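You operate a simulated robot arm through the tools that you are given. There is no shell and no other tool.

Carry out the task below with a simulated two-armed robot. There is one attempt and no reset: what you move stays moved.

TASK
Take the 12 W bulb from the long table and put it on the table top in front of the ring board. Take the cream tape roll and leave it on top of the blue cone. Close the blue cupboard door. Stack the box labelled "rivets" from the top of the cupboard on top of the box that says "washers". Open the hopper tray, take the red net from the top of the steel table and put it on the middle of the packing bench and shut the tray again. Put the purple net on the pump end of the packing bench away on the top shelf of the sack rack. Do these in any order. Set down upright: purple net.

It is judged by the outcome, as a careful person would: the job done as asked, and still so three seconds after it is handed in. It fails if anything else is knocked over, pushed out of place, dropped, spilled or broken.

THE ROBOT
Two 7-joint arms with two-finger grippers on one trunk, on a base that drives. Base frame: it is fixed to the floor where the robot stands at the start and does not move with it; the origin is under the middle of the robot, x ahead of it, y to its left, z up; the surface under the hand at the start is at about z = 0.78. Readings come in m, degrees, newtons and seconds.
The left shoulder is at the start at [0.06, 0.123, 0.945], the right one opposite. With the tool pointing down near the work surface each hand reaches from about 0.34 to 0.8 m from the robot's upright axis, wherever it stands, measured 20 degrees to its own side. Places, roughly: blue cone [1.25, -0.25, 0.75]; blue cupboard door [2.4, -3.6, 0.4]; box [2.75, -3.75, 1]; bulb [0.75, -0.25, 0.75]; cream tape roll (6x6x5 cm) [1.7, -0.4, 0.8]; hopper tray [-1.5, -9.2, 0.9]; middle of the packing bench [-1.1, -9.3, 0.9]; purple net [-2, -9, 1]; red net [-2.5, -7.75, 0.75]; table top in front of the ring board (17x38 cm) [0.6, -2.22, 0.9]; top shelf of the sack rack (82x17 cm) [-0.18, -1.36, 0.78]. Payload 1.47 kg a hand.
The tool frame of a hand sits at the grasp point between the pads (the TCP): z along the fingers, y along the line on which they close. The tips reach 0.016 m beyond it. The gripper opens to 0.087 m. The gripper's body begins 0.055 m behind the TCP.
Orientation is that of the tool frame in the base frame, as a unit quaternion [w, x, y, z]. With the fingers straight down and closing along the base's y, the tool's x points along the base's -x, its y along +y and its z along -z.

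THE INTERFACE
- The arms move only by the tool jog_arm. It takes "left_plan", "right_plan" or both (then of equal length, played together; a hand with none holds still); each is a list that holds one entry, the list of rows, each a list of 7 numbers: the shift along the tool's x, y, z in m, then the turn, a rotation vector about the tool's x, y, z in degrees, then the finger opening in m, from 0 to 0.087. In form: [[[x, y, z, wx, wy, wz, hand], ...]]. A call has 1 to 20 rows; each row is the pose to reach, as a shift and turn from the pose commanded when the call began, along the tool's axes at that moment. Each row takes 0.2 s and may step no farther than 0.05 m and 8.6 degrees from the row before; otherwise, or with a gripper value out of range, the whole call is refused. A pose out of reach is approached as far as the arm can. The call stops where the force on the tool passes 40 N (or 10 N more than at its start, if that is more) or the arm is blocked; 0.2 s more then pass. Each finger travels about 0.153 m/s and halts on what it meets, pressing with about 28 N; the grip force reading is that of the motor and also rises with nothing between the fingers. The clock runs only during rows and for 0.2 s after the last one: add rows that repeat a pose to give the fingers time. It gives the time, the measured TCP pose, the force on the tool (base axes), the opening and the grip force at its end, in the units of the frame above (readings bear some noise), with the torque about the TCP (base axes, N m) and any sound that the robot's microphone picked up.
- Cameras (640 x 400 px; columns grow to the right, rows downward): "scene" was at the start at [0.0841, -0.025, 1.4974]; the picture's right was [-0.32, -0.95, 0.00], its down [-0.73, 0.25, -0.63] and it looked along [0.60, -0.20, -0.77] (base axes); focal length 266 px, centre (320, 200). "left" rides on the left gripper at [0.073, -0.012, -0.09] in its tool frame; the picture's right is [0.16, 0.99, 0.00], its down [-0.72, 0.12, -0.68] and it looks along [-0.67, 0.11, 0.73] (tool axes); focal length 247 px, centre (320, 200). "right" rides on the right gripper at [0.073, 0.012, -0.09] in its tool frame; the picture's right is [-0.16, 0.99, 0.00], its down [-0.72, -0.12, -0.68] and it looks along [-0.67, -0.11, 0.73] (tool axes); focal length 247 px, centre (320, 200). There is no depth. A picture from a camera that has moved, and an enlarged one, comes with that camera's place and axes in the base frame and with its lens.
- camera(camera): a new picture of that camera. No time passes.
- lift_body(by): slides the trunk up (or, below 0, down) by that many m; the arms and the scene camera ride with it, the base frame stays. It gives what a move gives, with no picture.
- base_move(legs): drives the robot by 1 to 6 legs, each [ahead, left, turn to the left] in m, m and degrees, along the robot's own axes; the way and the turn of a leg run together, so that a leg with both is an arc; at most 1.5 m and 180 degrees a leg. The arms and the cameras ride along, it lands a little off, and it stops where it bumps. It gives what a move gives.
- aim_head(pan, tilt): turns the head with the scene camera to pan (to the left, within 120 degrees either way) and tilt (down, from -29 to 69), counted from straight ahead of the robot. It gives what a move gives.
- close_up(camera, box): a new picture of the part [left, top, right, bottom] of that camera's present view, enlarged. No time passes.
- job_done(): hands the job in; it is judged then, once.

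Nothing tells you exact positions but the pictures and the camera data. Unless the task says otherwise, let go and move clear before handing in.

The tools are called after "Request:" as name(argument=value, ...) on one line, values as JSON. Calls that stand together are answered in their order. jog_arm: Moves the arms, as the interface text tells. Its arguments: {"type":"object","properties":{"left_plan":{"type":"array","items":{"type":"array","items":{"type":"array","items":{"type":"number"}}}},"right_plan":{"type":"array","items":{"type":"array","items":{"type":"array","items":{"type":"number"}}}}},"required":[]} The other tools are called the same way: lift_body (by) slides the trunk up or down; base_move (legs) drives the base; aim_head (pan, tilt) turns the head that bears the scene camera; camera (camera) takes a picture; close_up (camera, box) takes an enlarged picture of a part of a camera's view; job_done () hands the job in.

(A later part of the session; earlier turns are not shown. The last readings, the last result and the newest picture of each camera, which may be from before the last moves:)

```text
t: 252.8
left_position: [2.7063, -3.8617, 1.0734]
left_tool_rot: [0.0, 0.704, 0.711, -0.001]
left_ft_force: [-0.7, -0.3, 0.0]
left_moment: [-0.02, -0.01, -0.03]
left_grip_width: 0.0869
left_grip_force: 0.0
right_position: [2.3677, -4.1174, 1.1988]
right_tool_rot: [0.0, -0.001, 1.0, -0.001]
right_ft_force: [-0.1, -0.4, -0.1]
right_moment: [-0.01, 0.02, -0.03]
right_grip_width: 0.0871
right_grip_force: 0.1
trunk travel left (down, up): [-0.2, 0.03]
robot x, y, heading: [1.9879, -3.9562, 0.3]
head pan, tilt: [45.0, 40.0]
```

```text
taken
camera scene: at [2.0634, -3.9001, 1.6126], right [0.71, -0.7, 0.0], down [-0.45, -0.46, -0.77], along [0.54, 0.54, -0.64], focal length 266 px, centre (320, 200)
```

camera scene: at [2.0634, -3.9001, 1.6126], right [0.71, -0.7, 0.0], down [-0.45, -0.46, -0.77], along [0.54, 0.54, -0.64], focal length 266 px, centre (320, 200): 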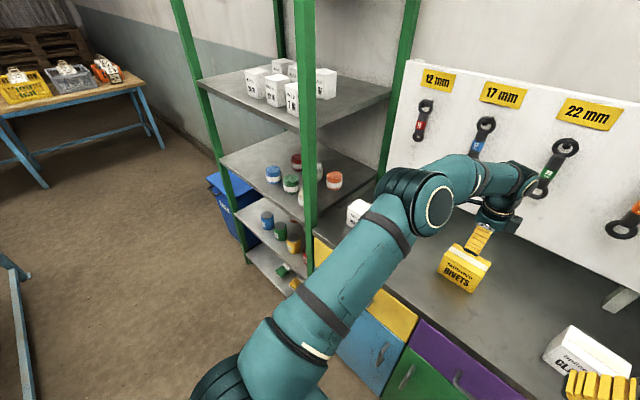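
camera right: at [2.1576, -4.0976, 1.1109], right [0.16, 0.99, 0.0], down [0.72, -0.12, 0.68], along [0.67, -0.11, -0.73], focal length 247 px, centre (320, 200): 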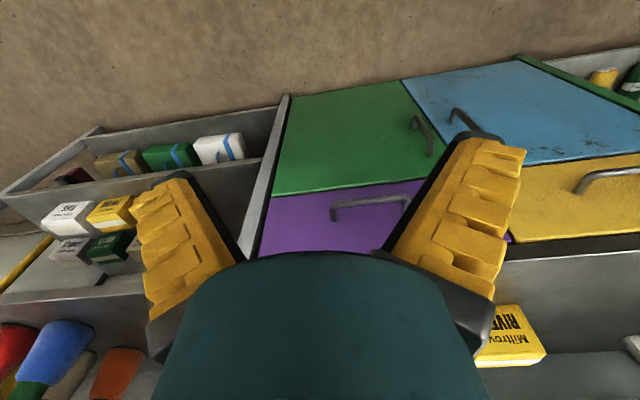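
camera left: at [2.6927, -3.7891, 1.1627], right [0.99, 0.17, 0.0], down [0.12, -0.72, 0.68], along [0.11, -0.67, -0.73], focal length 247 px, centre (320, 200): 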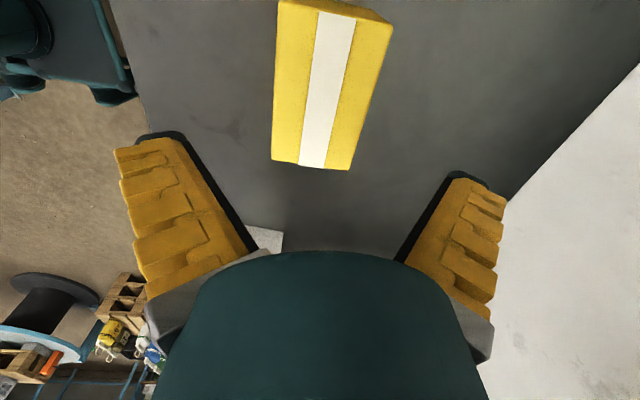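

Aligned with the box. Descending and gripping.

Request:
jog_arm(left_plan=[[[-0.001, 0.001, 0.04, 0, 0, 0, 0.087], [-0.001, 0.001, 0.075, 0, 0, 0, 0.087], [-0.001, 0.001, 0.1, 0, 0, 0, 0.087], [-0.001, 0.001, 0.122, 0, 0, 0, 0.087], [-0.001, 0.001, 0.122, 0, 0, 0, 0.087]]])

Request:
camera(camera="left")

Request:
close_up(camera="scene", box=[400, 180, 540, 310])

```text
t: 254.0
left_position: [2.7046, -3.8625, 0.9507]
left_tool_rot: [0.001, 0.704, 0.71, -0.001]
left_ft_force: [-0.3, -0.2, 3.4]
left_moment: [-0.03, 0.06, -0.01]
left_grip_width: 0.0912
left_grip_force: 0.3
right_position: [2.3677, -4.1177, 1.1996]
right_tool_rot: [0.0, -0.001, 1.0, -0.002]
right_ft_force: [0.5, -0.8, 0.1]
right_moment: [-0.01, 0.01, -0.01]
right_grip_width: 0.087
right_grip_force: 0.1
trunk travel left (down, up): [-0.2, 0.03]
robot x, y, heading: [1.9934, -3.9579, 0.3]
head pan, tilt: [45.0, 40.0]
```

```text
taken
camera left: at [2.6931, -3.7895, 1.0406], right [0.99, 0.17, 0.0], down [0.12, -0.72, 0.68], along [0.11, -0.67, -0.73], focal length 247 px, centre (320, 200)
```

left: 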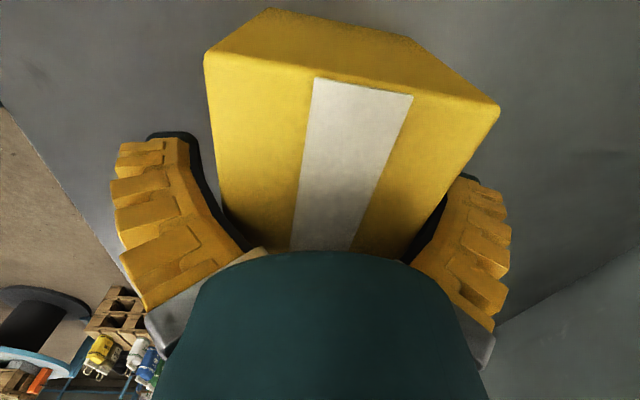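

```text
3.08 times, centred on (470, 245) of scene
camera zoom: at [2.063, -3.9002, 1.6126], right [0.71, -0.7, 0.0], down [-0.45, -0.46, -0.77], along [0.54, 0.54, -0.64], focal length 820 px, centre (-142, 62)
```

zoom: 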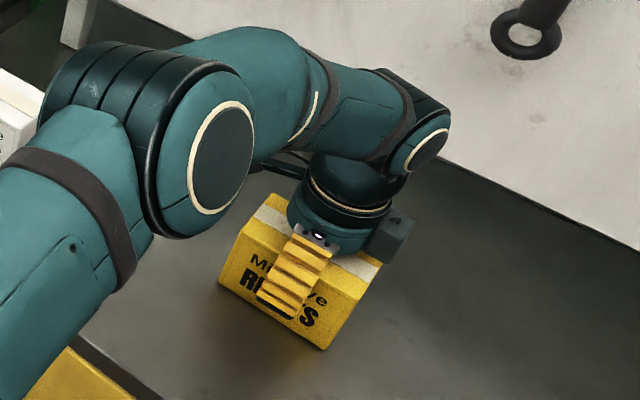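

The fingers straddle the box. Closing and lifting slightly.

Request:
jog_arm(left_plan=[[[0, 0, 0, 0, 0, 0, 0.075], [0, 0, 0, 0, 0, 0, 0.06], [0, 0, 0, 0, 0, 0, 0.05], [0, 0, 0, 0, 0, 0, 0.05]]])

Request:
camera(camera="left")

```text
t: 255.0
left_position: [2.7062, -3.8614, 0.9507]
left_tool_rot: [0.0, 0.705, 0.71, -0.001]
left_ft_force: [0.2, -0.1, -1.0]
left_moment: [0.01, -0.01, -0.02]
left_grip_width: 0.0869
left_grip_force: 28.4
right_position: [2.3691, -4.1189, 1.2002]
right_tool_rot: [0.0, -0.002, 1.0, -0.001]
right_ft_force: [0.4, -0.4, 0.7]
right_moment: [-0.01, -0.01, 0.03]
right_grip_width: 0.087
right_grip_force: 0.1
trunk travel left (down, up): [-0.2, 0.03]
robot x, y, heading: [1.9925, -3.954, 0.1]
head pan, tilt: [45.0, 40.0]
```

```text
taken
camera left: at [2.6934, -3.7893, 1.0398], right [0.99, 0.17, 0.0], down [0.12, -0.72, 0.68], along [0.11, -0.67, -0.73], focal length 247 px, centre (320, 200)
```

left: 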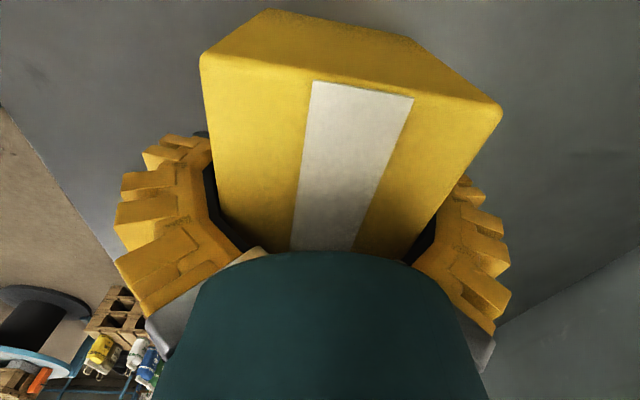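

Box gripped (compliant fingers wrapped around it). Lifting.

Request:
jog_arm(left_plan=[[[0, 0, -0.02, 0, 0, 0, 0.04], [0, 0, -0.05, 0, 0, 0, 0.04], [0, 0, -0.09, 0, 0, 0, 0.04], [0, 0, -0.13, 0, 0, 0, 0.04], [0, 0, -0.16, 0, 0, 0, 0.04], [0, 0, -0.16, 0, 0, 0, 0.04]]])

Request:
camera(camera="left")

Request:
camera(camera="scene")

```text
t: 256.4
left_position: [2.7079, -3.8615, 1.111]
left_tool_rot: [0.001, 0.704, 0.71, -0.001]
left_ft_force: [0.1, 0.7, -3.1]
left_moment: [0.0, 0.01, 0.01]
left_grip_width: 0.0869
left_grip_force: 27.6
right_position: [2.3688, -4.1176, 1.1989]
right_tool_rot: [0.0, -0.001, 1.0, -0.001]
right_ft_force: [-0.2, 0.3, 0.6]
right_moment: [0.04, -0.03, -0.02]
right_grip_width: 0.0871
right_grip_force: 0.1
trunk travel left (down, up): [-0.2, 0.03]
robot x, y, heading: [1.9924, -3.9601, 0.2]
head pan, tilt: [45.0, 40.0]
```

```text
taken
camera left: at [2.6955, -3.7892, 1.2011], right [0.99, 0.17, 0.0], down [0.12, -0.72, 0.68], along [0.11, -0.67, -0.73], focal length 247 px, centre (320, 200)
```

left: 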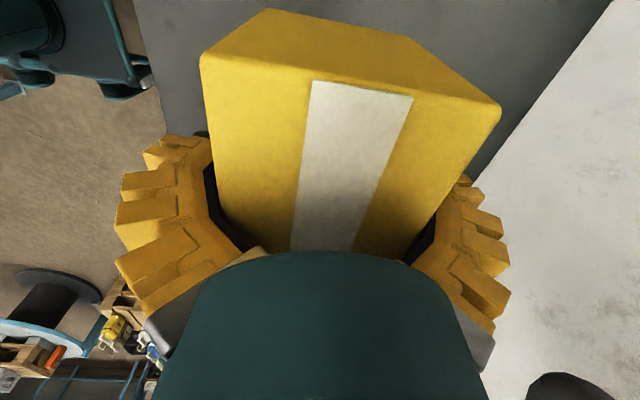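

```text
taken
camera scene: at [2.0642, -3.9, 1.6125], right [0.71, -0.7, 0.0], down [-0.45, -0.46, -0.77], along [0.54, 0.54, -0.64], focal length 266 px, centre (320, 200)
```

scene: 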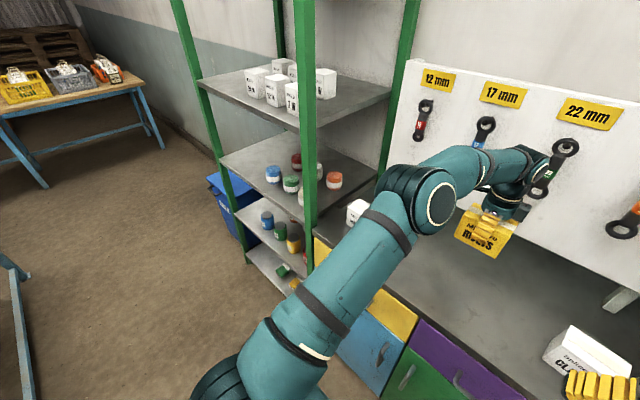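

Box lifted. Pulling it slightly away from the pegboard, then strafing 0.2 m north toward the washers box.

Request:
jog_arm(left_plan=[[[0, -0.02, -0.01, 0, 0, 0, 0.04], [0, -0.04, -0.02, 0, 0, 0, 0.04], [0, -0.05, -0.02, 0, 0, 0, 0.04]]])

Request:
base_move(legs=[[0, 0.2, 0]])

Request:
camera(camera="scene")

Request:
camera(camera="left")

```text
t: 257.2
left_position: [2.657, -3.8617, 1.133]
left_tool_rot: [0.0, 0.704, 0.71, -0.001]
left_ft_force: [0.5, -0.3, -2.4]
left_moment: [0.02, -0.01, 0.0]
left_grip_width: 0.0867
left_grip_force: 28.3
right_position: [2.3678, -4.1176, 1.198]
right_tool_rot: [0.0, -0.001, 1.0, 0.0]
right_ft_force: [0.7, -0.8, 0.0]
right_moment: [-0.01, 0.02, -0.01]
right_grip_width: 0.0872
right_grip_force: 0.1
trunk travel left (down, up): [-0.2, 0.03]
robot x, y, heading: [1.9952, -3.9558, 0.1]
head pan, tilt: [45.0, 40.0]
```

```text
t: 259.6
left_position: [2.6579, -3.661, 1.1312]
left_tool_rot: [-0.001, 0.703, 0.711, -0.001]
left_ft_force: [0.1, 0.6, -3.6]
left_moment: [0.0, 0.0, 0.0]
left_grip_width: 0.0863
left_grip_force: 28.3
right_position: [2.3674, -3.9172, 1.2001]
right_tool_rot: [-0.001, -0.002, 1.0, 0.0]
right_ft_force: [0.2, -0.2, 1.3]
right_moment: [0.0, 0.01, -0.01]
right_grip_width: 0.0869
right_grip_force: 0.0
trunk travel left (down, up): [-0.2, 0.03]
robot x, y, heading: [1.9932, -3.7596, 0.2]
head pan, tilt: [45.0, 40.0]
```

```text
taken
camera scene: at [2.063, -3.7004, 1.6125], right [0.71, -0.7, 0.0], down [-0.45, -0.46, -0.77], along [0.54, 0.54, -0.64], focal length 266 px, centre (320, 200)
```

scene: 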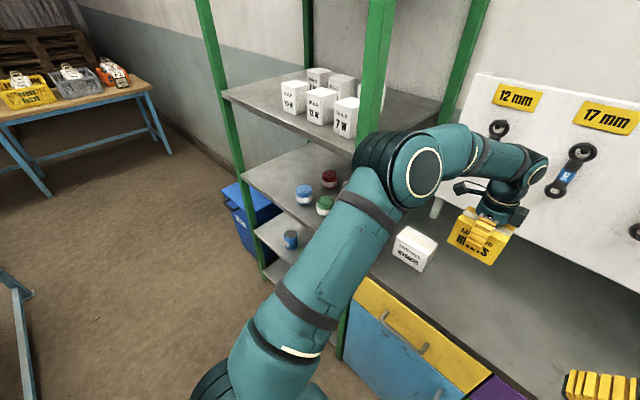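

```text
taken
camera left: at [2.6442, -3.5885, 1.2204], right [0.99, 0.17, 0.0], down [0.12, -0.72, 0.68], along [0.11, -0.67, -0.73], focal length 247 px, centre (320, 200)
```

left: 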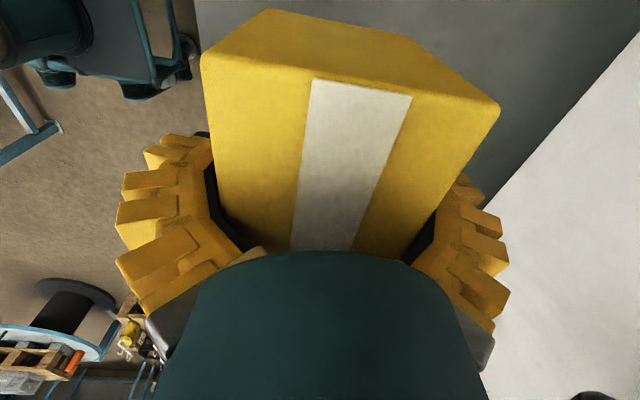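

Positioning is fine. A small step back with the base, then bringing the box over the washers box.

Request:
base_move(legs=[[-0.04, 0, 0]])

Request:
jog_arm(left_plan=[[[0.035, 0.012, 0, 0, 0, 0, 0.04], [0.07, 0.025, 0, 0, 0, 0, 0.04], [0.105, 0.038, 0, 0, 0, 0, 0.04], [0.14, 0.05, 0, 0, 0, 0, 0.04], [0.14, 0.05, 0, 0, 0, 0, 0.04]]])

Request:
camera(camera="scene")

Request:
camera(camera="left")

```text
t: 260.4
left_position: [2.6171, -3.6612, 1.1324]
left_tool_rot: [0.001, 0.704, 0.71, -0.001]
left_ft_force: [-1.0, 0.0, -2.7]
left_moment: [-0.01, -0.05, -0.03]
left_grip_width: 0.0866
left_grip_force: 27.9
right_position: [2.3258, -3.919, 1.1993]
right_tool_rot: [0.001, -0.002, 1.0, -0.001]
right_ft_force: [-1.2, 0.3, -0.2]
right_moment: [0.01, -0.01, -0.02]
right_grip_width: 0.0871
right_grip_force: 0.1
trunk travel left (down, up): [-0.2, 0.03]
robot x, y, heading: [1.9496, -3.7581, 0.1]
head pan, tilt: [45.0, 40.0]
```

```text
t: 261.6
left_position: [2.6657, -3.5216, 1.1305]
left_tool_rot: [0.0, 0.704, 0.71, -0.001]
left_ft_force: [0.3, -0.8, -3.0]
left_moment: [0.03, -0.01, 0.01]
left_grip_width: 0.0864
left_grip_force: 27.8
right_position: [2.3282, -3.9192, 1.199]
right_tool_rot: [0.0, -0.002, 1.0, -0.001]
right_ft_force: [0.1, -0.3, 0.6]
right_moment: [0.05, 0.0, -0.02]
right_grip_width: 0.0869
right_grip_force: 0.2
trunk travel left (down, up): [-0.2, 0.03]
robot x, y, heading: [1.9537, -3.7627, 0.2]
head pan, tilt: [45.0, 40.0]
```

```text
taken
camera scene: at [2.0234, -3.7017, 1.6126], right [0.71, -0.7, 0.0], down [-0.45, -0.46, -0.77], along [0.54, 0.54, -0.64], focal length 266 px, centre (320, 200)
```

scene: 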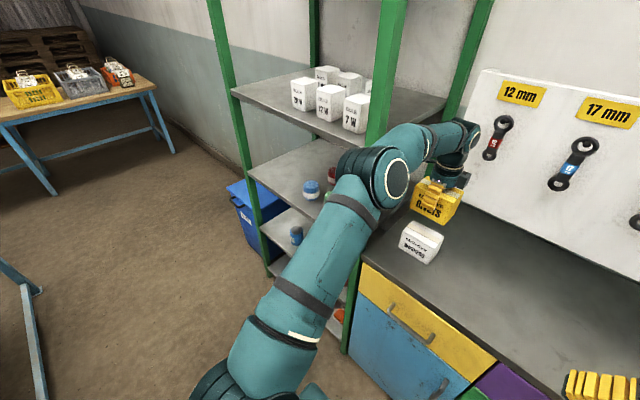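

```text
taken
camera left: at [2.6538, -3.4486, 1.22], right [0.99, 0.17, 0.0], down [0.12, -0.72, 0.68], along [0.11, -0.67, -0.73], focal length 247 px, centre (320, 200)
```

left: 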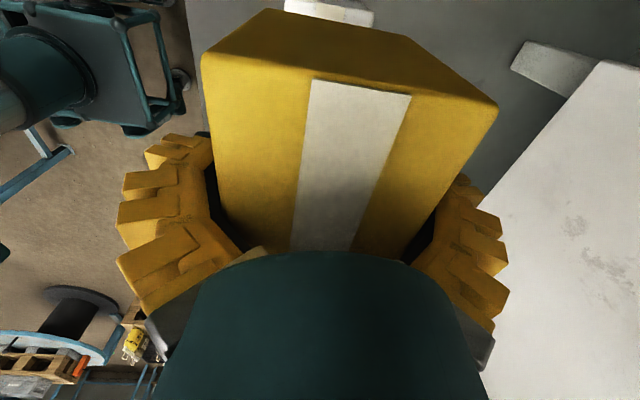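

Lowering toward the washers box in stages.

Request:
jog_arm(left_plan=[[[0, 0.001, 0.04, 0, 0, 0, 0.04], [0.001, 0.001, 0.075, 0, 0, 0, 0.04], [0.001, 0.001, 0.088, 0, 0, 0, 0.04], [0.001, 0.001, 0.088, 0, 0, 0, 0.04]]])

Request:
close_up(camera="scene", box=[370, 160, 500, 290])

Request:
camera(camera="left")

```text
t: 262.6
left_position: [2.6647, -3.5207, 1.0426]
left_tool_rot: [0.0, 0.704, 0.71, -0.002]
left_ft_force: [1.0, -0.1, -3.5]
left_moment: [0.02, 0.0, 0.01]
left_grip_width: 0.0863
left_grip_force: 28.2
right_position: [2.3284, -3.9184, 1.2002]
right_tool_rot: [0.0, -0.002, 1.0, -0.001]
right_ft_force: [0.1, 0.4, 0.1]
right_moment: [0.01, -0.03, 0.04]
right_grip_width: 0.0868
right_grip_force: 0.2
trunk travel left (down, up): [-0.2, 0.03]
robot x, y, heading: [1.9513, -3.7598, 0.2]
head pan, tilt: [45.0, 40.0]
```

```text
3.08 times, centred on (435, 225) of scene
camera zoom: at [2.0235, -3.7008, 1.6125], right [0.71, -0.7, 0.0], down [-0.45, -0.46, -0.77], along [0.54, 0.54, -0.64], focal length 820 px, centre (-34, 123)
```

zoom: 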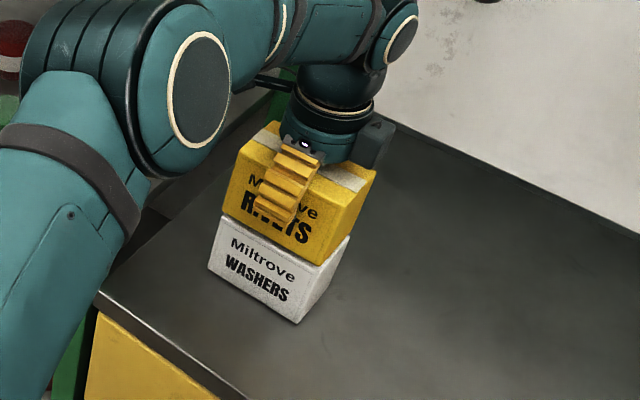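

```text
taken
camera left: at [2.6535, -3.4477, 1.1313], right [0.99, 0.17, 0.0], down [0.12, -0.72, 0.68], along [0.11, -0.67, -0.73], focal length 247 px, centre (320, 200)
```

left: 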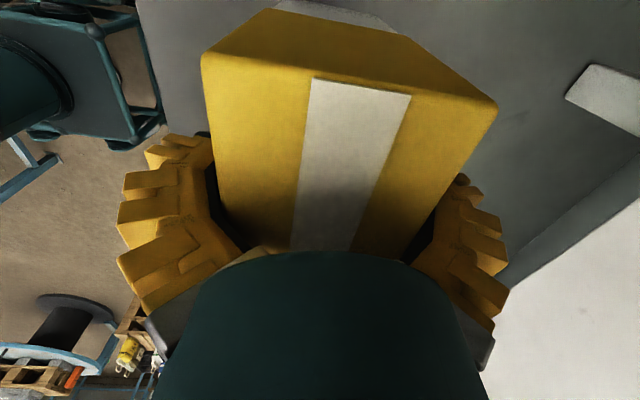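

Well aligned. Lowering the last centimetre slowly.

Request:
jog_arm(left_plan=[[[0, 0, 0.004, 0, 0, 0, 0.04], [0, 0, 0.008, 0, 0, 0, 0.04], [0, 0, 0.01, 0, 0, 0, 0.04], [0, 0, 0.01, 0, 0, 0, 0.04]]])

Request:
close_up(camera="scene", box=[400, 180, 480, 270])

```text
t: 263.6
left_position: [2.6677, -3.5199, 1.0356]
left_tool_rot: [0.0, 0.704, 0.71, 0.0]
left_ft_force: [-3.0, 0.3, 11.1]
left_moment: [0.07, -0.12, -0.02]
left_grip_width: 0.0833
left_grip_force: 28.2
right_position: [2.3275, -3.9196, 1.2002]
right_tool_rot: [0.001, -0.001, 1.0, 0.0]
right_ft_force: [0.8, 0.1, 0.0]
right_moment: [0.0, 0.01, 0.01]
right_grip_width: 0.0871
right_grip_force: 0.1
trunk travel left (down, up): [-0.2, 0.03]
robot x, y, heading: [1.9504, -3.7618, 0.1]
head pan, tilt: [45.0, 40.0]
```

```text
4.44 times, centred on (440, 225) of scene
camera zoom: at [2.0217, -3.7014, 1.6127], right [0.71, -0.7, 0.0], down [-0.45, -0.46, -0.77], along [0.54, 0.54, -0.64], focal length 1184 px, centre (-213, 89)
```

zoom: 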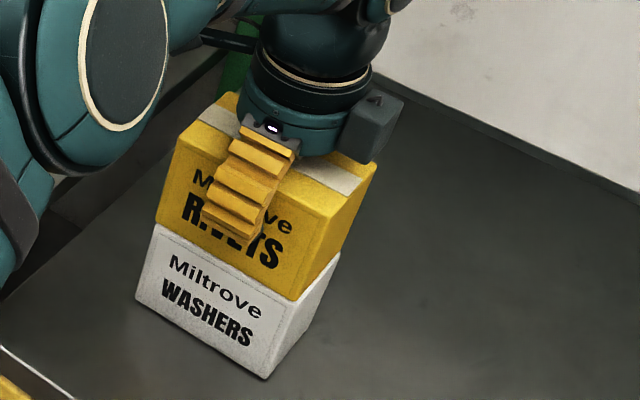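

Contact reached (11 N). Easing off, opening fully, and lifting away slowly.

Request:
jog_arm(left_plan=[[[0, 0, -0.002, 0, 0, 0, 0.04], [0, 0, -0.002, 0, 0, 0, 0.06], [0, 0, -0.002, 0, 0, 0, 0.075], [0, 0, -0.002, 0, 0, 0, 0.087], [0, 0, -0.002, 0, 0, 0, 0.087], [0, 0, -0.002, 0, 0, 0, 0.087], [0, 0, -0.006, 0, 0, 0, 0.087], [0, 0, -0.012, 0, 0, 0, 0.087]]])

Request:
close_up(camera="scene", box=[400, 180, 480, 270])

Request:
camera(camera="left")

```text
t: 265.4
left_position: [2.6663, -3.5203, 1.0447]
left_tool_rot: [0.0, 0.704, 0.711, -0.001]
left_ft_force: [-0.1, -0.2, 1.2]
left_moment: [0.01, -0.01, -0.01]
left_grip_width: 0.0872
left_grip_force: 0.0
right_position: [2.3279, -3.9189, 1.1996]
right_tool_rot: [0.0, -0.002, 1.0, -0.001]
right_ft_force: [-0.7, -0.1, 0.1]
right_moment: [-0.04, 0.02, 0.0]
right_grip_width: 0.0868
right_grip_force: 0.1
trunk travel left (down, up): [-0.2, 0.03]
robot x, y, heading: [1.9507, -3.7614, 0.1]
head pan, tilt: [45.0, 40.0]
```

```text
4.44 times, centred on (440, 225) of scene
camera zoom: at [2.023, -3.701, 1.6125], right [0.71, -0.7, 0.0], down [-0.45, -0.46, -0.77], along [0.54, 0.54, -0.64], focal length 1184 px, centre (-213, 89)
```

zoom: 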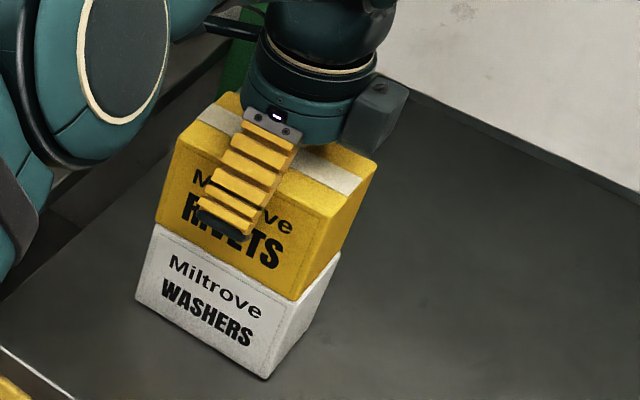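

```text
taken
camera left: at [2.6535, -3.4477, 1.1338], right [0.99, 0.17, 0.0], down [0.12, -0.72, 0.68], along [0.11, -0.67, -0.73], focal length 247 px, centre (320, 200)
```

left: 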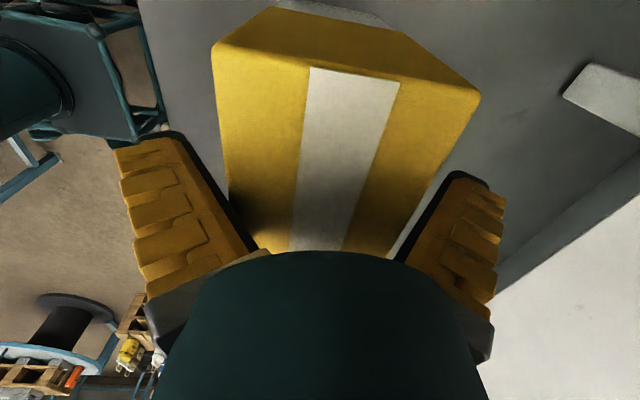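

Box released and stable. Lifting the hand clear.

Request:
jog_arm(left_plan=[[[0, 0, -0.02, 0, 0, 0, 0.087], [0, 0, -0.05, 0, 0, 0, 0.087], [0, 0, -0.09, 0, 0, 0, 0.087], [0, 0, -0.13, 0, 0, 0, 0.087], [0, -0.03, -0.16, 0, 0, 0, 0.087], [0, -0.07, -0.17, 0, 0, 0, 0.087], [-0.02, -0.11, -0.17, 0, 0, 0, 0.087], [-0.04, -0.15, -0.17, 0, 0, 0, 0.087], [-0.06, -0.19, -0.17, 0, 0, 0, 0.087]]])

Request:
camera(camera="scene")

Request:
close_up(camera="scene", box=[390, 170, 490, 270])

```text
t: 267.4
left_position: [2.4768, -3.5829, 1.2175]
left_tool_rot: [0.001, 0.704, 0.711, 0.0]
left_ft_force: [-0.7, -1.0, -0.7]
left_moment: [-0.01, -0.03, 0.01]
left_grip_width: 0.0873
left_grip_force: 0.0
right_position: [2.3272, -3.9185, 1.1998]
right_tool_rot: [0.001, -0.001, 1.0, -0.001]
right_ft_force: [0.2, -0.1, 0.5]
right_moment: [0.01, 0.0, -0.02]
right_grip_width: 0.0871
right_grip_force: 0.1
trunk travel left (down, up): [-0.2, 0.03]
robot x, y, heading: [1.9491, -3.7613, 0.4]
head pan, tilt: [45.0, 40.0]
```

```text
taken
camera scene: at [2.0216, -3.7015, 1.6126], right [0.71, -0.7, 0.0], down [-0.45, -0.46, -0.77], along [0.54, 0.54, -0.64], focal length 266 px, centre (320, 200)
```

scene: 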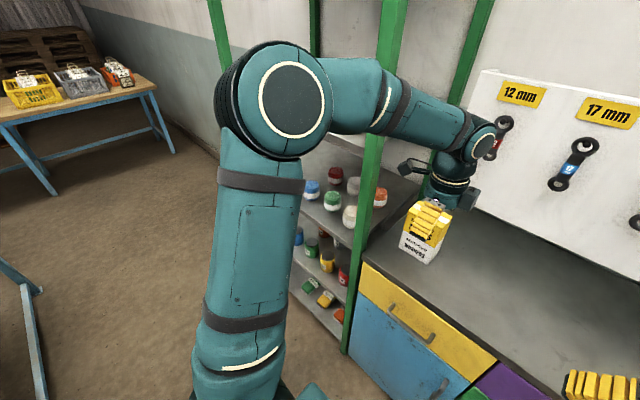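

```text
4.00 times, centred on (440, 220) of scene
camera zoom: at [2.0216, -3.7015, 1.6126], right [0.71, -0.7, 0.0], down [-0.45, -0.46, -0.77], along [0.54, 0.54, -0.64], focal length 1066 px, centre (-160, 120)
```

zoom: 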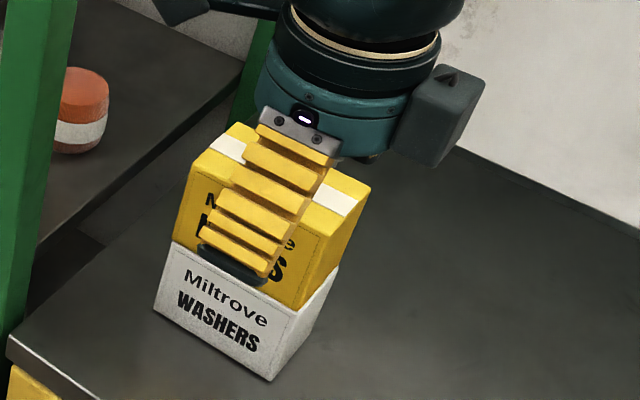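

Stack is stable. Backing off and un-turning the left hand, then heading south.

Request:
base_move(legs=[[-0.12, 0, 0]])

Request:
jog_arm(left_plan=[[[0, -0.01, 0, 0, 0, -8, 0.08], [-0.005, -0.02, 0, 0, 0, -16, 0.08], [-0.01, -0.03, 0, 0, 0, -24, 0.08], [-0.015, -0.04, 0, 0, 0, -32, 0.08], [-0.02, -0.05, 0, 0, 0, -40, 0.08], [-0.025, -0.06, 0, 0, 0, -48, 0.08], [-0.03, -0.06, 0, 0, 0, -56, 0.08], [-0.03, -0.06, 0, 0, 0, -64, 0.08], [-0.03, -0.06, 0, 0, 0, -72, 0.08], [-0.03, -0.06, 0, 0, 0, -80, 0.08], [-0.03, -0.06, 0, 0, 0, -88, 0.08], [-0.03, -0.06, 0, 0, 0, -90, 0.08]]])

Request:
camera(camera="scene")

Request:
base_move(legs=[[0, -1.1, 0]])

Request:
aim_head(pan=-90, tilt=20)

Request:
camera(camera="scene")

Request:
aim_head(pan=-120, tilt=20)

Request:
camera(camera="scene")

```text
t: 268.7
left_position: [2.3587, -3.5808, 1.2165]
left_tool_rot: [0.001, 0.703, 0.711, -0.001]
left_ft_force: [-0.5, 0.3, 0.9]
left_moment: [0.01, 0.0, -0.01]
left_grip_width: 0.0867
left_grip_force: 0.0
right_position: [2.2083, -3.9193, 1.1993]
right_tool_rot: [0.001, -0.001, 1.0, -0.001]
right_ft_force: [0.2, 0.3, 0.5]
right_moment: [-0.01, -0.02, 0.03]
right_grip_width: 0.0874
right_grip_force: 0.0
trunk travel left (down, up): [-0.2, 0.03]
robot x, y, heading: [1.8313, -3.7622, 0.2]
head pan, tilt: [45.0, 40.0]
```

```text
t: 271.3
left_position: [2.2993, -3.6127, 1.2163]
left_tool_rot: [-0.001, -0.006, 1.0, -0.001]
left_ft_force: [0.1, -0.3, -0.5]
left_moment: [-0.02, 0.01, -0.03]
left_grip_width: 0.0821
left_grip_force: 1.3
right_position: [2.2095, -3.9185, 1.1996]
right_tool_rot: [0.0, -0.001, 1.0, -0.001]
right_ft_force: [0.4, 0.0, 0.3]
right_moment: [-0.01, -0.01, 0.01]
right_grip_width: 0.0867
right_grip_force: 0.1
trunk travel left (down, up): [-0.2, 0.03]
robot x, y, heading: [1.8322, -3.7605, 0.3]
head pan, tilt: [45.0, 40.0]
```

```text
taken
camera scene: at [1.9044, -3.7015, 1.6125], right [0.71, -0.7, 0.0], down [-0.45, -0.46, -0.77], along [0.54, 0.54, -0.64], focal length 266 px, centre (320, 200)
```

scene: 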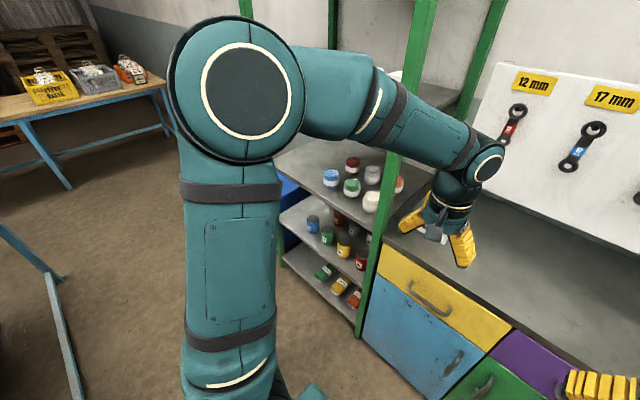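

```text
t: 281.2
left_position: [2.3052, -4.7154, 1.2161]
left_tool_rot: [-0.001, -0.007, 1.0, -0.001]
left_ft_force: [0.0, 0.1, 1.0]
left_moment: [0.01, 0.03, 0.02]
left_grip_width: 0.0818
left_grip_force: 1.5
right_position: [2.2157, -5.0233, 1.1997]
right_tool_rot: [-0.001, -0.003, 1.0, -0.001]
right_ft_force: [-0.5, 1.1, -0.5]
right_moment: [-0.01, 0.0, 0.02]
right_grip_width: 0.087
right_grip_force: 0.1
trunk travel left (down, up): [-0.2, 0.03]
robot x, y, heading: [1.8366, -4.8664, 0.4]
head pan, tilt: [45.0, 40.0]
```

```text
t: 283.4
left_position: [2.3055, -4.7152, 1.2167]
left_tool_rot: [-0.001, -0.006, 1.0, -0.001]
left_ft_force: [0.8, 0.4, 0.4]
left_moment: [0.0, 0.03, -0.01]
left_grip_width: 0.0818
left_grip_force: 1.3
right_position: [2.2162, -5.0222, 1.1996]
right_tool_rot: [0.0, -0.002, 1.0, -0.001]
right_ft_force: [0.1, -0.2, 0.2]
right_moment: [0.0, -0.01, -0.03]
right_grip_width: 0.0868
right_grip_force: 0.2
trunk travel left (down, up): [-0.2, 0.03]
robot x, y, heading: [1.8355, -4.8686, 0.3]
head pan, tilt: [-90.0, 20.0]
```

```text
taken
camera scene: at [1.8513, -4.9592, 1.6439], right [-1.0, -0.01, 0.0], down [0.0, 0.34, -0.94], along [0.01, -0.94, -0.34], focal length 266 px, centre (320, 200)
```

scene: 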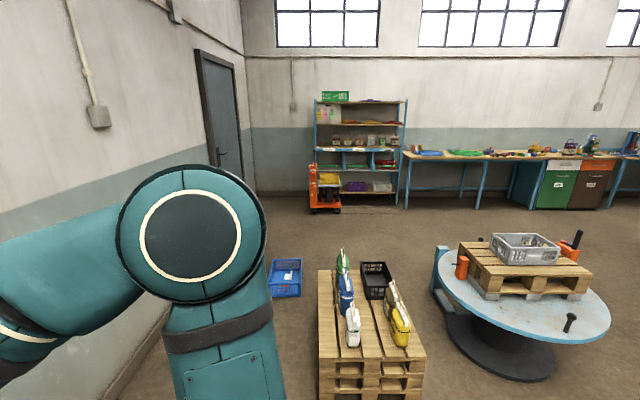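

```text
t: 284.4
left_position: [2.3059, -4.7149, 1.2164]
left_tool_rot: [-0.001, -0.006, 1.0, -0.001]
left_ft_force: [0.1, 1.0, 0.1]
left_moment: [0.02, -0.02, -0.01]
left_grip_width: 0.0818
left_grip_force: 1.5
right_position: [2.2152, -5.0229, 1.1998]
right_tool_rot: [0.0, -0.002, 1.0, -0.002]
right_ft_force: [-0.2, 0.0, 0.5]
right_moment: [0.01, 0.02, -0.01]
right_grip_width: 0.087
right_grip_force: 0.1
trunk travel left (down, up): [-0.2, 0.03]
robot x, y, heading: [1.8355, -4.8674, 0.4]
head pan, tilt: [-120.0, 20.0]
```

```text
taken
camera scene: at [1.8047, -4.9471, 1.6439], right [-0.87, 0.49, 0.0], down [0.17, 0.3, -0.94], along [-0.46, -0.82, -0.34], focal length 266 px, centre (320, 200)
```

scene: 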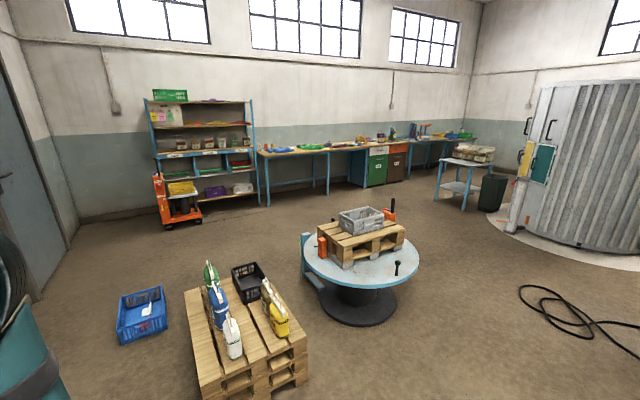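

I see the packing bench along the far south wall, the steel table toward the southwest, a spool table and a hose on the floor. I'll drive back west past the ring table's end, then south between spool table and hose.

Request:
base_move(legs=[[-1.5, 0, -0.3], [-0.45, 0, 0], [0, 0, -90], [1.2, 0, 0], [1.0, 0, 0]])

Request:
aim_head(pan=0, tilt=25)

Request:
camera(camera="scene")

Request:
aim_head(pan=-60, tilt=25)

Request:
camera(camera="scene")

```text
t: 308.5
left_position: [-0.0479, -7.5468, 1.2168]
left_tool_rot: [-0.002, 0.716, 0.698, -0.001]
left_ft_force: [0.0, 0.1, 0.2]
left_moment: [0.0, 0.01, -0.02]
left_grip_width: 0.0819
left_grip_force: 1.0
right_position: [-0.3508, -7.446, 1.2003]
right_tool_rot: [-0.002, 0.718, 0.696, -0.001]
right_ft_force: [-0.8, 0.3, -0.4]
right_moment: [-0.02, 0.0, 0.02]
right_grip_width: 0.087
right_grip_force: 0.0
trunk travel left (down, up): [-0.2, 0.03]
robot x, y, heading: [-0.1755, -7.0747, -91.9]
head pan, tilt: [-120.0, 20.0]
```

```text
t: 310.5
left_position: [-0.0477, -7.5475, 1.216]
left_tool_rot: [-0.001, 0.716, 0.698, 0.0]
left_ft_force: [-0.1, -0.4, 0.3]
left_moment: [0.04, 0.02, 0.02]
left_grip_width: 0.0817
left_grip_force: 0.6
right_position: [-0.3515, -7.445, 1.2]
right_tool_rot: [0.0, 0.72, 0.694, 0.0]
right_ft_force: [0.1, 0.0, -0.1]
right_moment: [0.02, 0.0, 0.02]
right_grip_width: 0.0874
right_grip_force: 0.0
trunk travel left (down, up): [-0.2, 0.03]
robot x, y, heading: [-0.1772, -7.0772, -91.8]
head pan, tilt: [0.0, 25.0]
```

```text
taken
camera scene: at [-0.181, -7.178, 1.6359], right [-1.0, 0.03, 0.0], down [0.01, 0.42, -0.91], along [-0.03, -0.91, -0.42], focal length 266 px, centre (320, 200)
```

scene: 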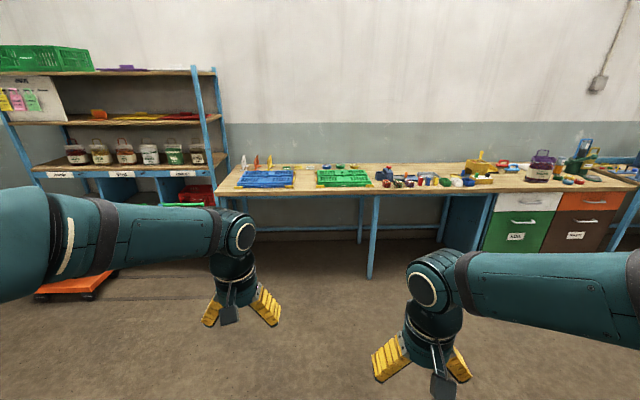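

```text
t: 311.8
left_position: [-0.0482, -7.5475, 1.2165]
left_tool_rot: [0.0, 0.716, 0.698, 0.0]
left_ft_force: [0.3, -0.2, 0.6]
left_moment: [0.0, 0.0, 0.01]
left_grip_width: 0.0817
left_grip_force: 1.5
right_position: [-0.3512, -7.446, 1.1989]
right_tool_rot: [-0.001, 0.719, 0.695, -0.001]
right_ft_force: [0.2, 0.1, 0.0]
right_moment: [-0.03, 0.01, -0.05]
right_grip_width: 0.0871
right_grip_force: 0.0
trunk travel left (down, up): [-0.2, 0.03]
robot x, y, heading: [-0.1799, -7.073, -91.9]
head pan, tilt: [-60.0, 25.0]
```

```text
taken
camera scene: at [-0.2592, -7.1295, 1.6359], right [-0.47, 0.88, 0.0], down [0.37, 0.2, -0.91], along [-0.8, -0.43, -0.42], focal length 266 px, centre (320, 200)
```

scene: 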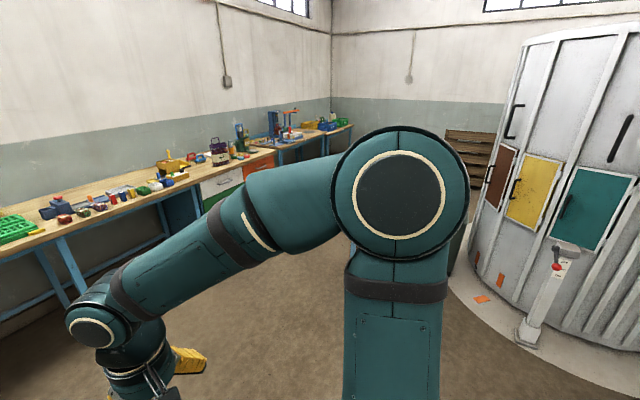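

Zooming into the bench region and looking for the steel table.

Request:
close_up(camera="scene", box=[30, 90, 370, 240])

Request:
aim_head(pan=-25, tilt=25)

Request:
close_up(camera="scene", box=[150, 80, 640, 240])

Request:
aim_head(pan=-85, tilt=25)

Request:
camera(camera="scene")

```text
1.88 times, centred on (200, 165) of scene
camera zoom: at [-0.2592, -7.1295, 1.6359], right [-0.47, 0.88, 0.0], down [0.37, 0.2, -0.91], along [-0.8, -0.43, -0.42], focal length 502 px, centre (546, 266)
```

zoom: 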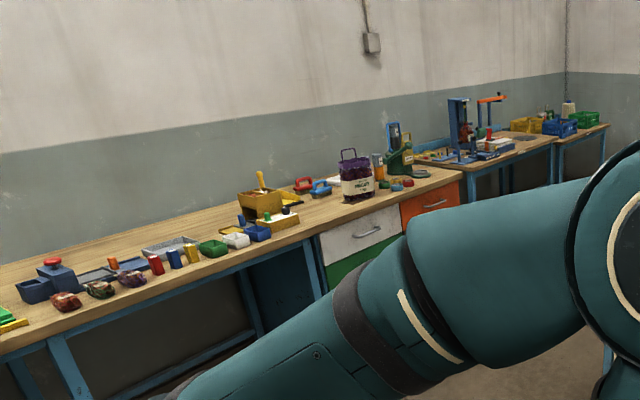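

```text
t: 312.8
left_position: [-0.0478, -7.5467, 1.2164]
left_tool_rot: [-0.002, 0.716, 0.698, 0.0]
left_ft_force: [0.7, 0.6, 1.5]
left_moment: [0.03, 0.03, 0.0]
left_grip_width: 0.0815
left_grip_force: 0.6
right_position: [-0.351, -7.4465, 1.1993]
right_tool_rot: [-0.001, 0.719, 0.696, -0.001]
right_ft_force: [0.1, 0.9, -0.5]
right_moment: [0.0, -0.01, 0.02]
right_grip_width: 0.087
right_grip_force: 0.2
trunk travel left (down, up): [-0.2, 0.03]
robot x, y, heading: [-0.1785, -7.0746, -91.7]
head pan, tilt: [-25.0, 25.0]
```

```text
1.31 times, centred on (395, 160) of scene
camera zoom: at [-0.2196, -7.1681, 1.6359], right [-0.89, 0.45, 0.0], down [0.19, 0.38, -0.91], along [-0.41, -0.81, -0.42], focal length 348 px, centre (222, 252)
```

zoom: 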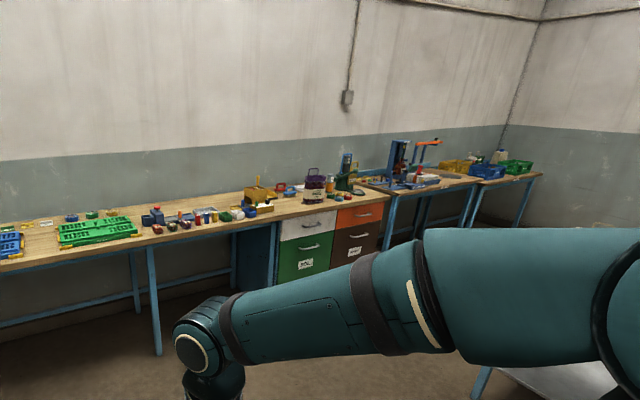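

```text
t: 314.1
left_position: [-0.0469, -7.5465, 1.2156]
left_tool_rot: [-0.002, 0.716, 0.698, 0.0]
left_ft_force: [-0.2, 0.1, -0.6]
left_moment: [-0.04, -0.02, -0.03]
left_grip_width: 0.0816
left_grip_force: 0.8
right_position: [-0.3516, -7.4469, 1.2002]
right_tool_rot: [0.0, 0.719, 0.695, -0.001]
right_ft_force: [-0.6, 0.1, 0.7]
right_moment: [0.01, -0.01, 0.0]
right_grip_width: 0.0871
right_grip_force: 0.0
trunk travel left (down, up): [-0.2, 0.03]
robot x, y, heading: [-0.1777, -7.0775, -91.7]
head pan, tilt: [-85.0, 25.0]
```

```text
taken
camera scene: at [-0.27, -7.0911, 1.6359], right [-0.06, 1.0, 0.0], down [0.42, 0.02, -0.91], along [-0.9, -0.05, -0.42], focal length 266 px, centre (320, 200)
```

scene: 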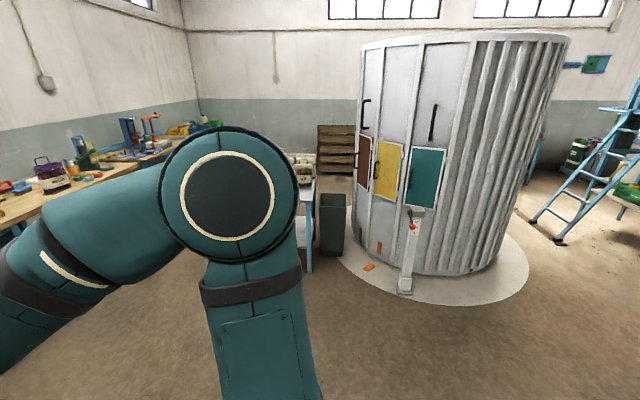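

I see the purple net near the pump on the bench and a small yellow hopper beside it. Driving closer to the bench.

Request:
base_move(legs=[[1.0, -1.0, 1.7]])

Request:
aim_head(pan=0, tilt=35)

Request:
camera(camera="scene")

Request:
aim_head(pan=-80, tilt=35)

Request:
camera(camera="scene")

```text
t: 323.2
left_position: [-1.0648, -8.5253, 1.2171]
left_tool_rot: [-0.001, 0.709, 0.705, 0.0]
left_ft_force: [0.7, 0.0, 0.3]
left_moment: [0.0, -0.04, 0.0]
left_grip_width: 0.0817
left_grip_force: 0.9
right_position: [-1.3701, -8.4314, 1.2006]
right_tool_rot: [0.0, 0.712, 0.702, -0.001]
right_ft_force: [-0.6, 0.1, 0.7]
right_moment: [0.0, 0.03, 0.02]
right_grip_width: 0.0873
right_grip_force: 0.1
trunk travel left (down, up): [-0.2, 0.03]
robot x, y, heading: [-1.2061, -8.0555, -90.4]
head pan, tilt: [-85.0, 25.0]
```

```text
t: 324.8
left_position: [-1.063, -8.5251, 1.2166]
left_tool_rot: [-0.001, 0.709, 0.705, 0.0]
left_ft_force: [0.7, 0.3, -0.9]
left_moment: [-0.01, -0.02, -0.04]
left_grip_width: 0.0818
left_grip_force: 0.9
right_position: [-1.3697, -8.43, 1.1992]
right_tool_rot: [-0.001, 0.711, 0.703, 0.0]
right_ft_force: [0.2, 0.2, -0.6]
right_moment: [0.0, 0.02, 0.0]
right_grip_width: 0.0869
right_grip_force: 0.0
trunk travel left (down, up): [-0.2, 0.03]
robot x, y, heading: [-1.2034, -8.0607, -90.8]
head pan, tilt: [0.0, 35.0]
```

```text
taken
camera scene: at [-1.2056, -8.1558, 1.6201], right [-1.0, 0.01, 0.0], down [0.01, 0.57, -0.82], along [-0.01, -0.82, -0.57], focal length 266 px, centre (320, 200)
```

scene: 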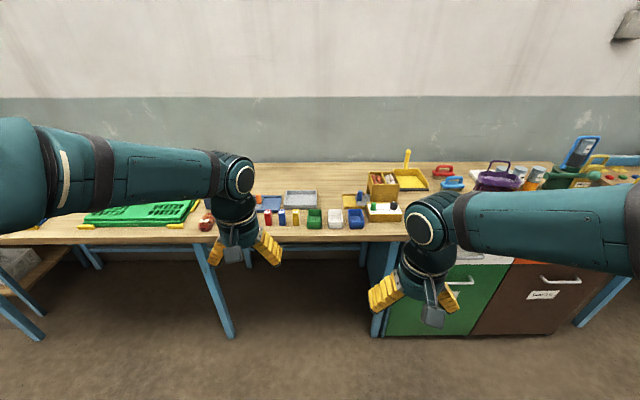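

```text
t: 326.4
left_position: [-1.0645, -8.5254, 1.2157]
left_tool_rot: [-0.001, 0.709, 0.705, 0.0]
left_ft_force: [-0.1, -0.1, 0.1]
left_moment: [-0.01, -0.01, -0.01]
left_grip_width: 0.0818
left_grip_force: 1.4
right_position: [-1.3704, -8.4318, 1.1992]
right_tool_rot: [-0.001, 0.712, 0.703, -0.001]
right_ft_force: [0.6, -0.2, -1.2]
right_moment: [-0.04, -0.01, -0.04]
right_grip_width: 0.0869
right_grip_force: 0.0
trunk travel left (down, up): [-0.2, 0.03]
robot x, y, heading: [-1.202, -8.054, -90.6]
head pan, tilt: [-80.0, 35.0]
```

```text
taken
camera scene: at [-1.2915, -8.0822, 1.6201], right [-0.16, 0.99, 0.0], down [0.57, 0.09, -0.82], along [-0.81, -0.13, -0.57], focal length 266 px, centre (320, 200)
```

scene: 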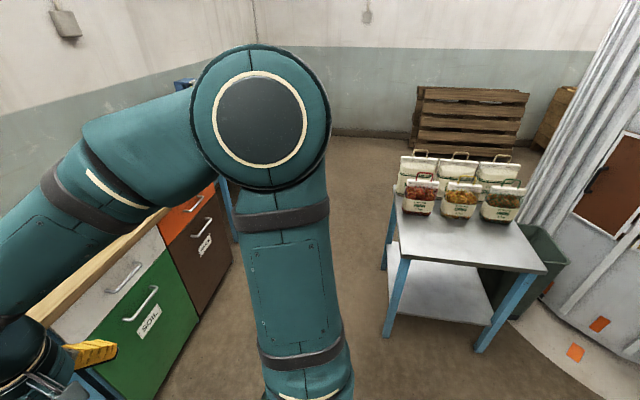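

Request:
close_up(camera="scene", box=[370, 130, 560, 280])

Request:
aim_head(pan=-15, tilt=35)

Request:
close_up(camera="scene", box=[170, 140, 370, 250])

Request:
close_up(camera="scene", box=[340, 100, 600, 250])

```text
2.67 times, centred on (465, 205) of scene
camera zoom: at [-1.2915, -8.0822, 1.6201], right [-0.16, 0.99, 0.0], down [0.57, 0.09, -0.82], along [-0.81, -0.13, -0.57], focal length 711 px, centre (-67, 187)
```

zoom: 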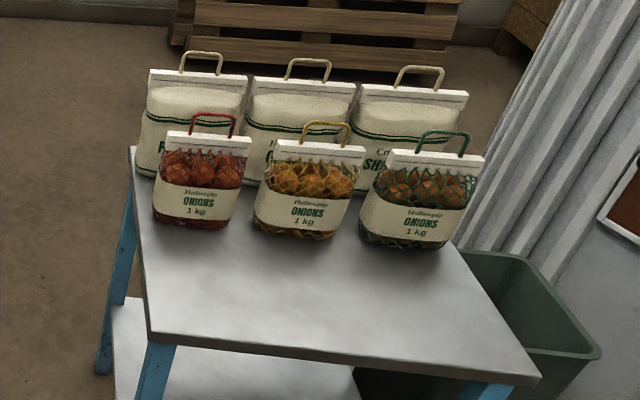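

```text
t: 327.7
left_position: [-1.0641, -8.5256, 1.2171]
left_tool_rot: [-0.001, 0.708, 0.706, 0.0]
left_ft_force: [-0.2, -0.1, 0.4]
left_moment: [0.01, 0.01, -0.01]
left_grip_width: 0.0819
left_grip_force: 0.9
right_position: [-1.3701, -8.4318, 1.2002]
right_tool_rot: [-0.001, 0.712, 0.703, -0.001]
right_ft_force: [-0.9, 0.0, 0.1]
right_moment: [-0.01, -0.03, 0.0]
right_grip_width: 0.0871
right_grip_force: 0.1
trunk travel left (down, up): [-0.2, 0.03]
robot x, y, heading: [-1.2075, -8.0575, -90.7]
head pan, tilt: [-15.0, 35.0]
```

```text
3.20 times, centred on (270, 195) of scene
camera zoom: at [-1.2283, -8.1526, 1.6201], right [-0.96, 0.27, 0.0], down [0.15, 0.55, -0.82], along [-0.22, -0.79, -0.57], focal length 853 px, centre (480, 216)
```

zoom: 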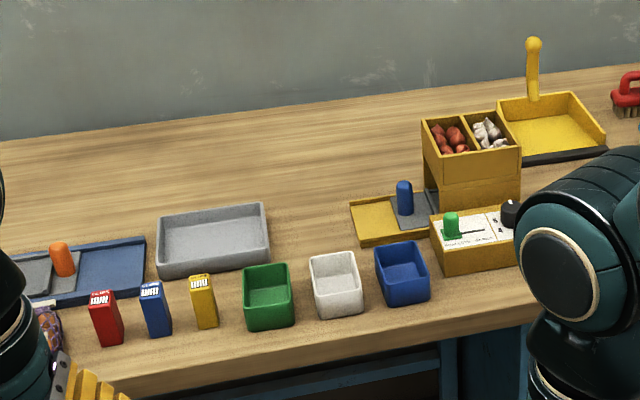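

```text
2.46 times, centred on (470, 175) of scene
camera zoom: at [-1.2283, -8.1526, 1.6201], right [-0.96, 0.27, 0.0], down [0.15, 0.55, -0.82], along [-0.22, -0.79, -0.57], focal length 656 px, centre (-49, 262)
```

zoom: 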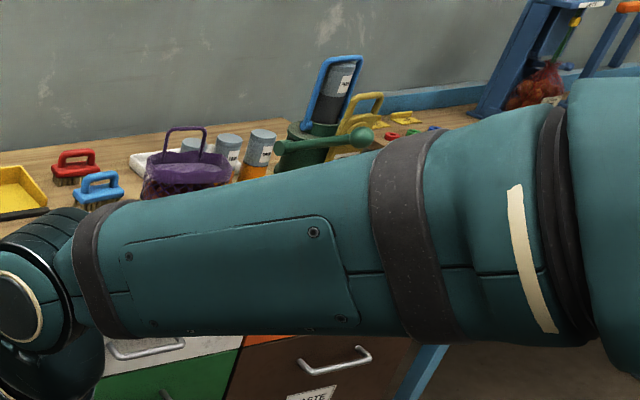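

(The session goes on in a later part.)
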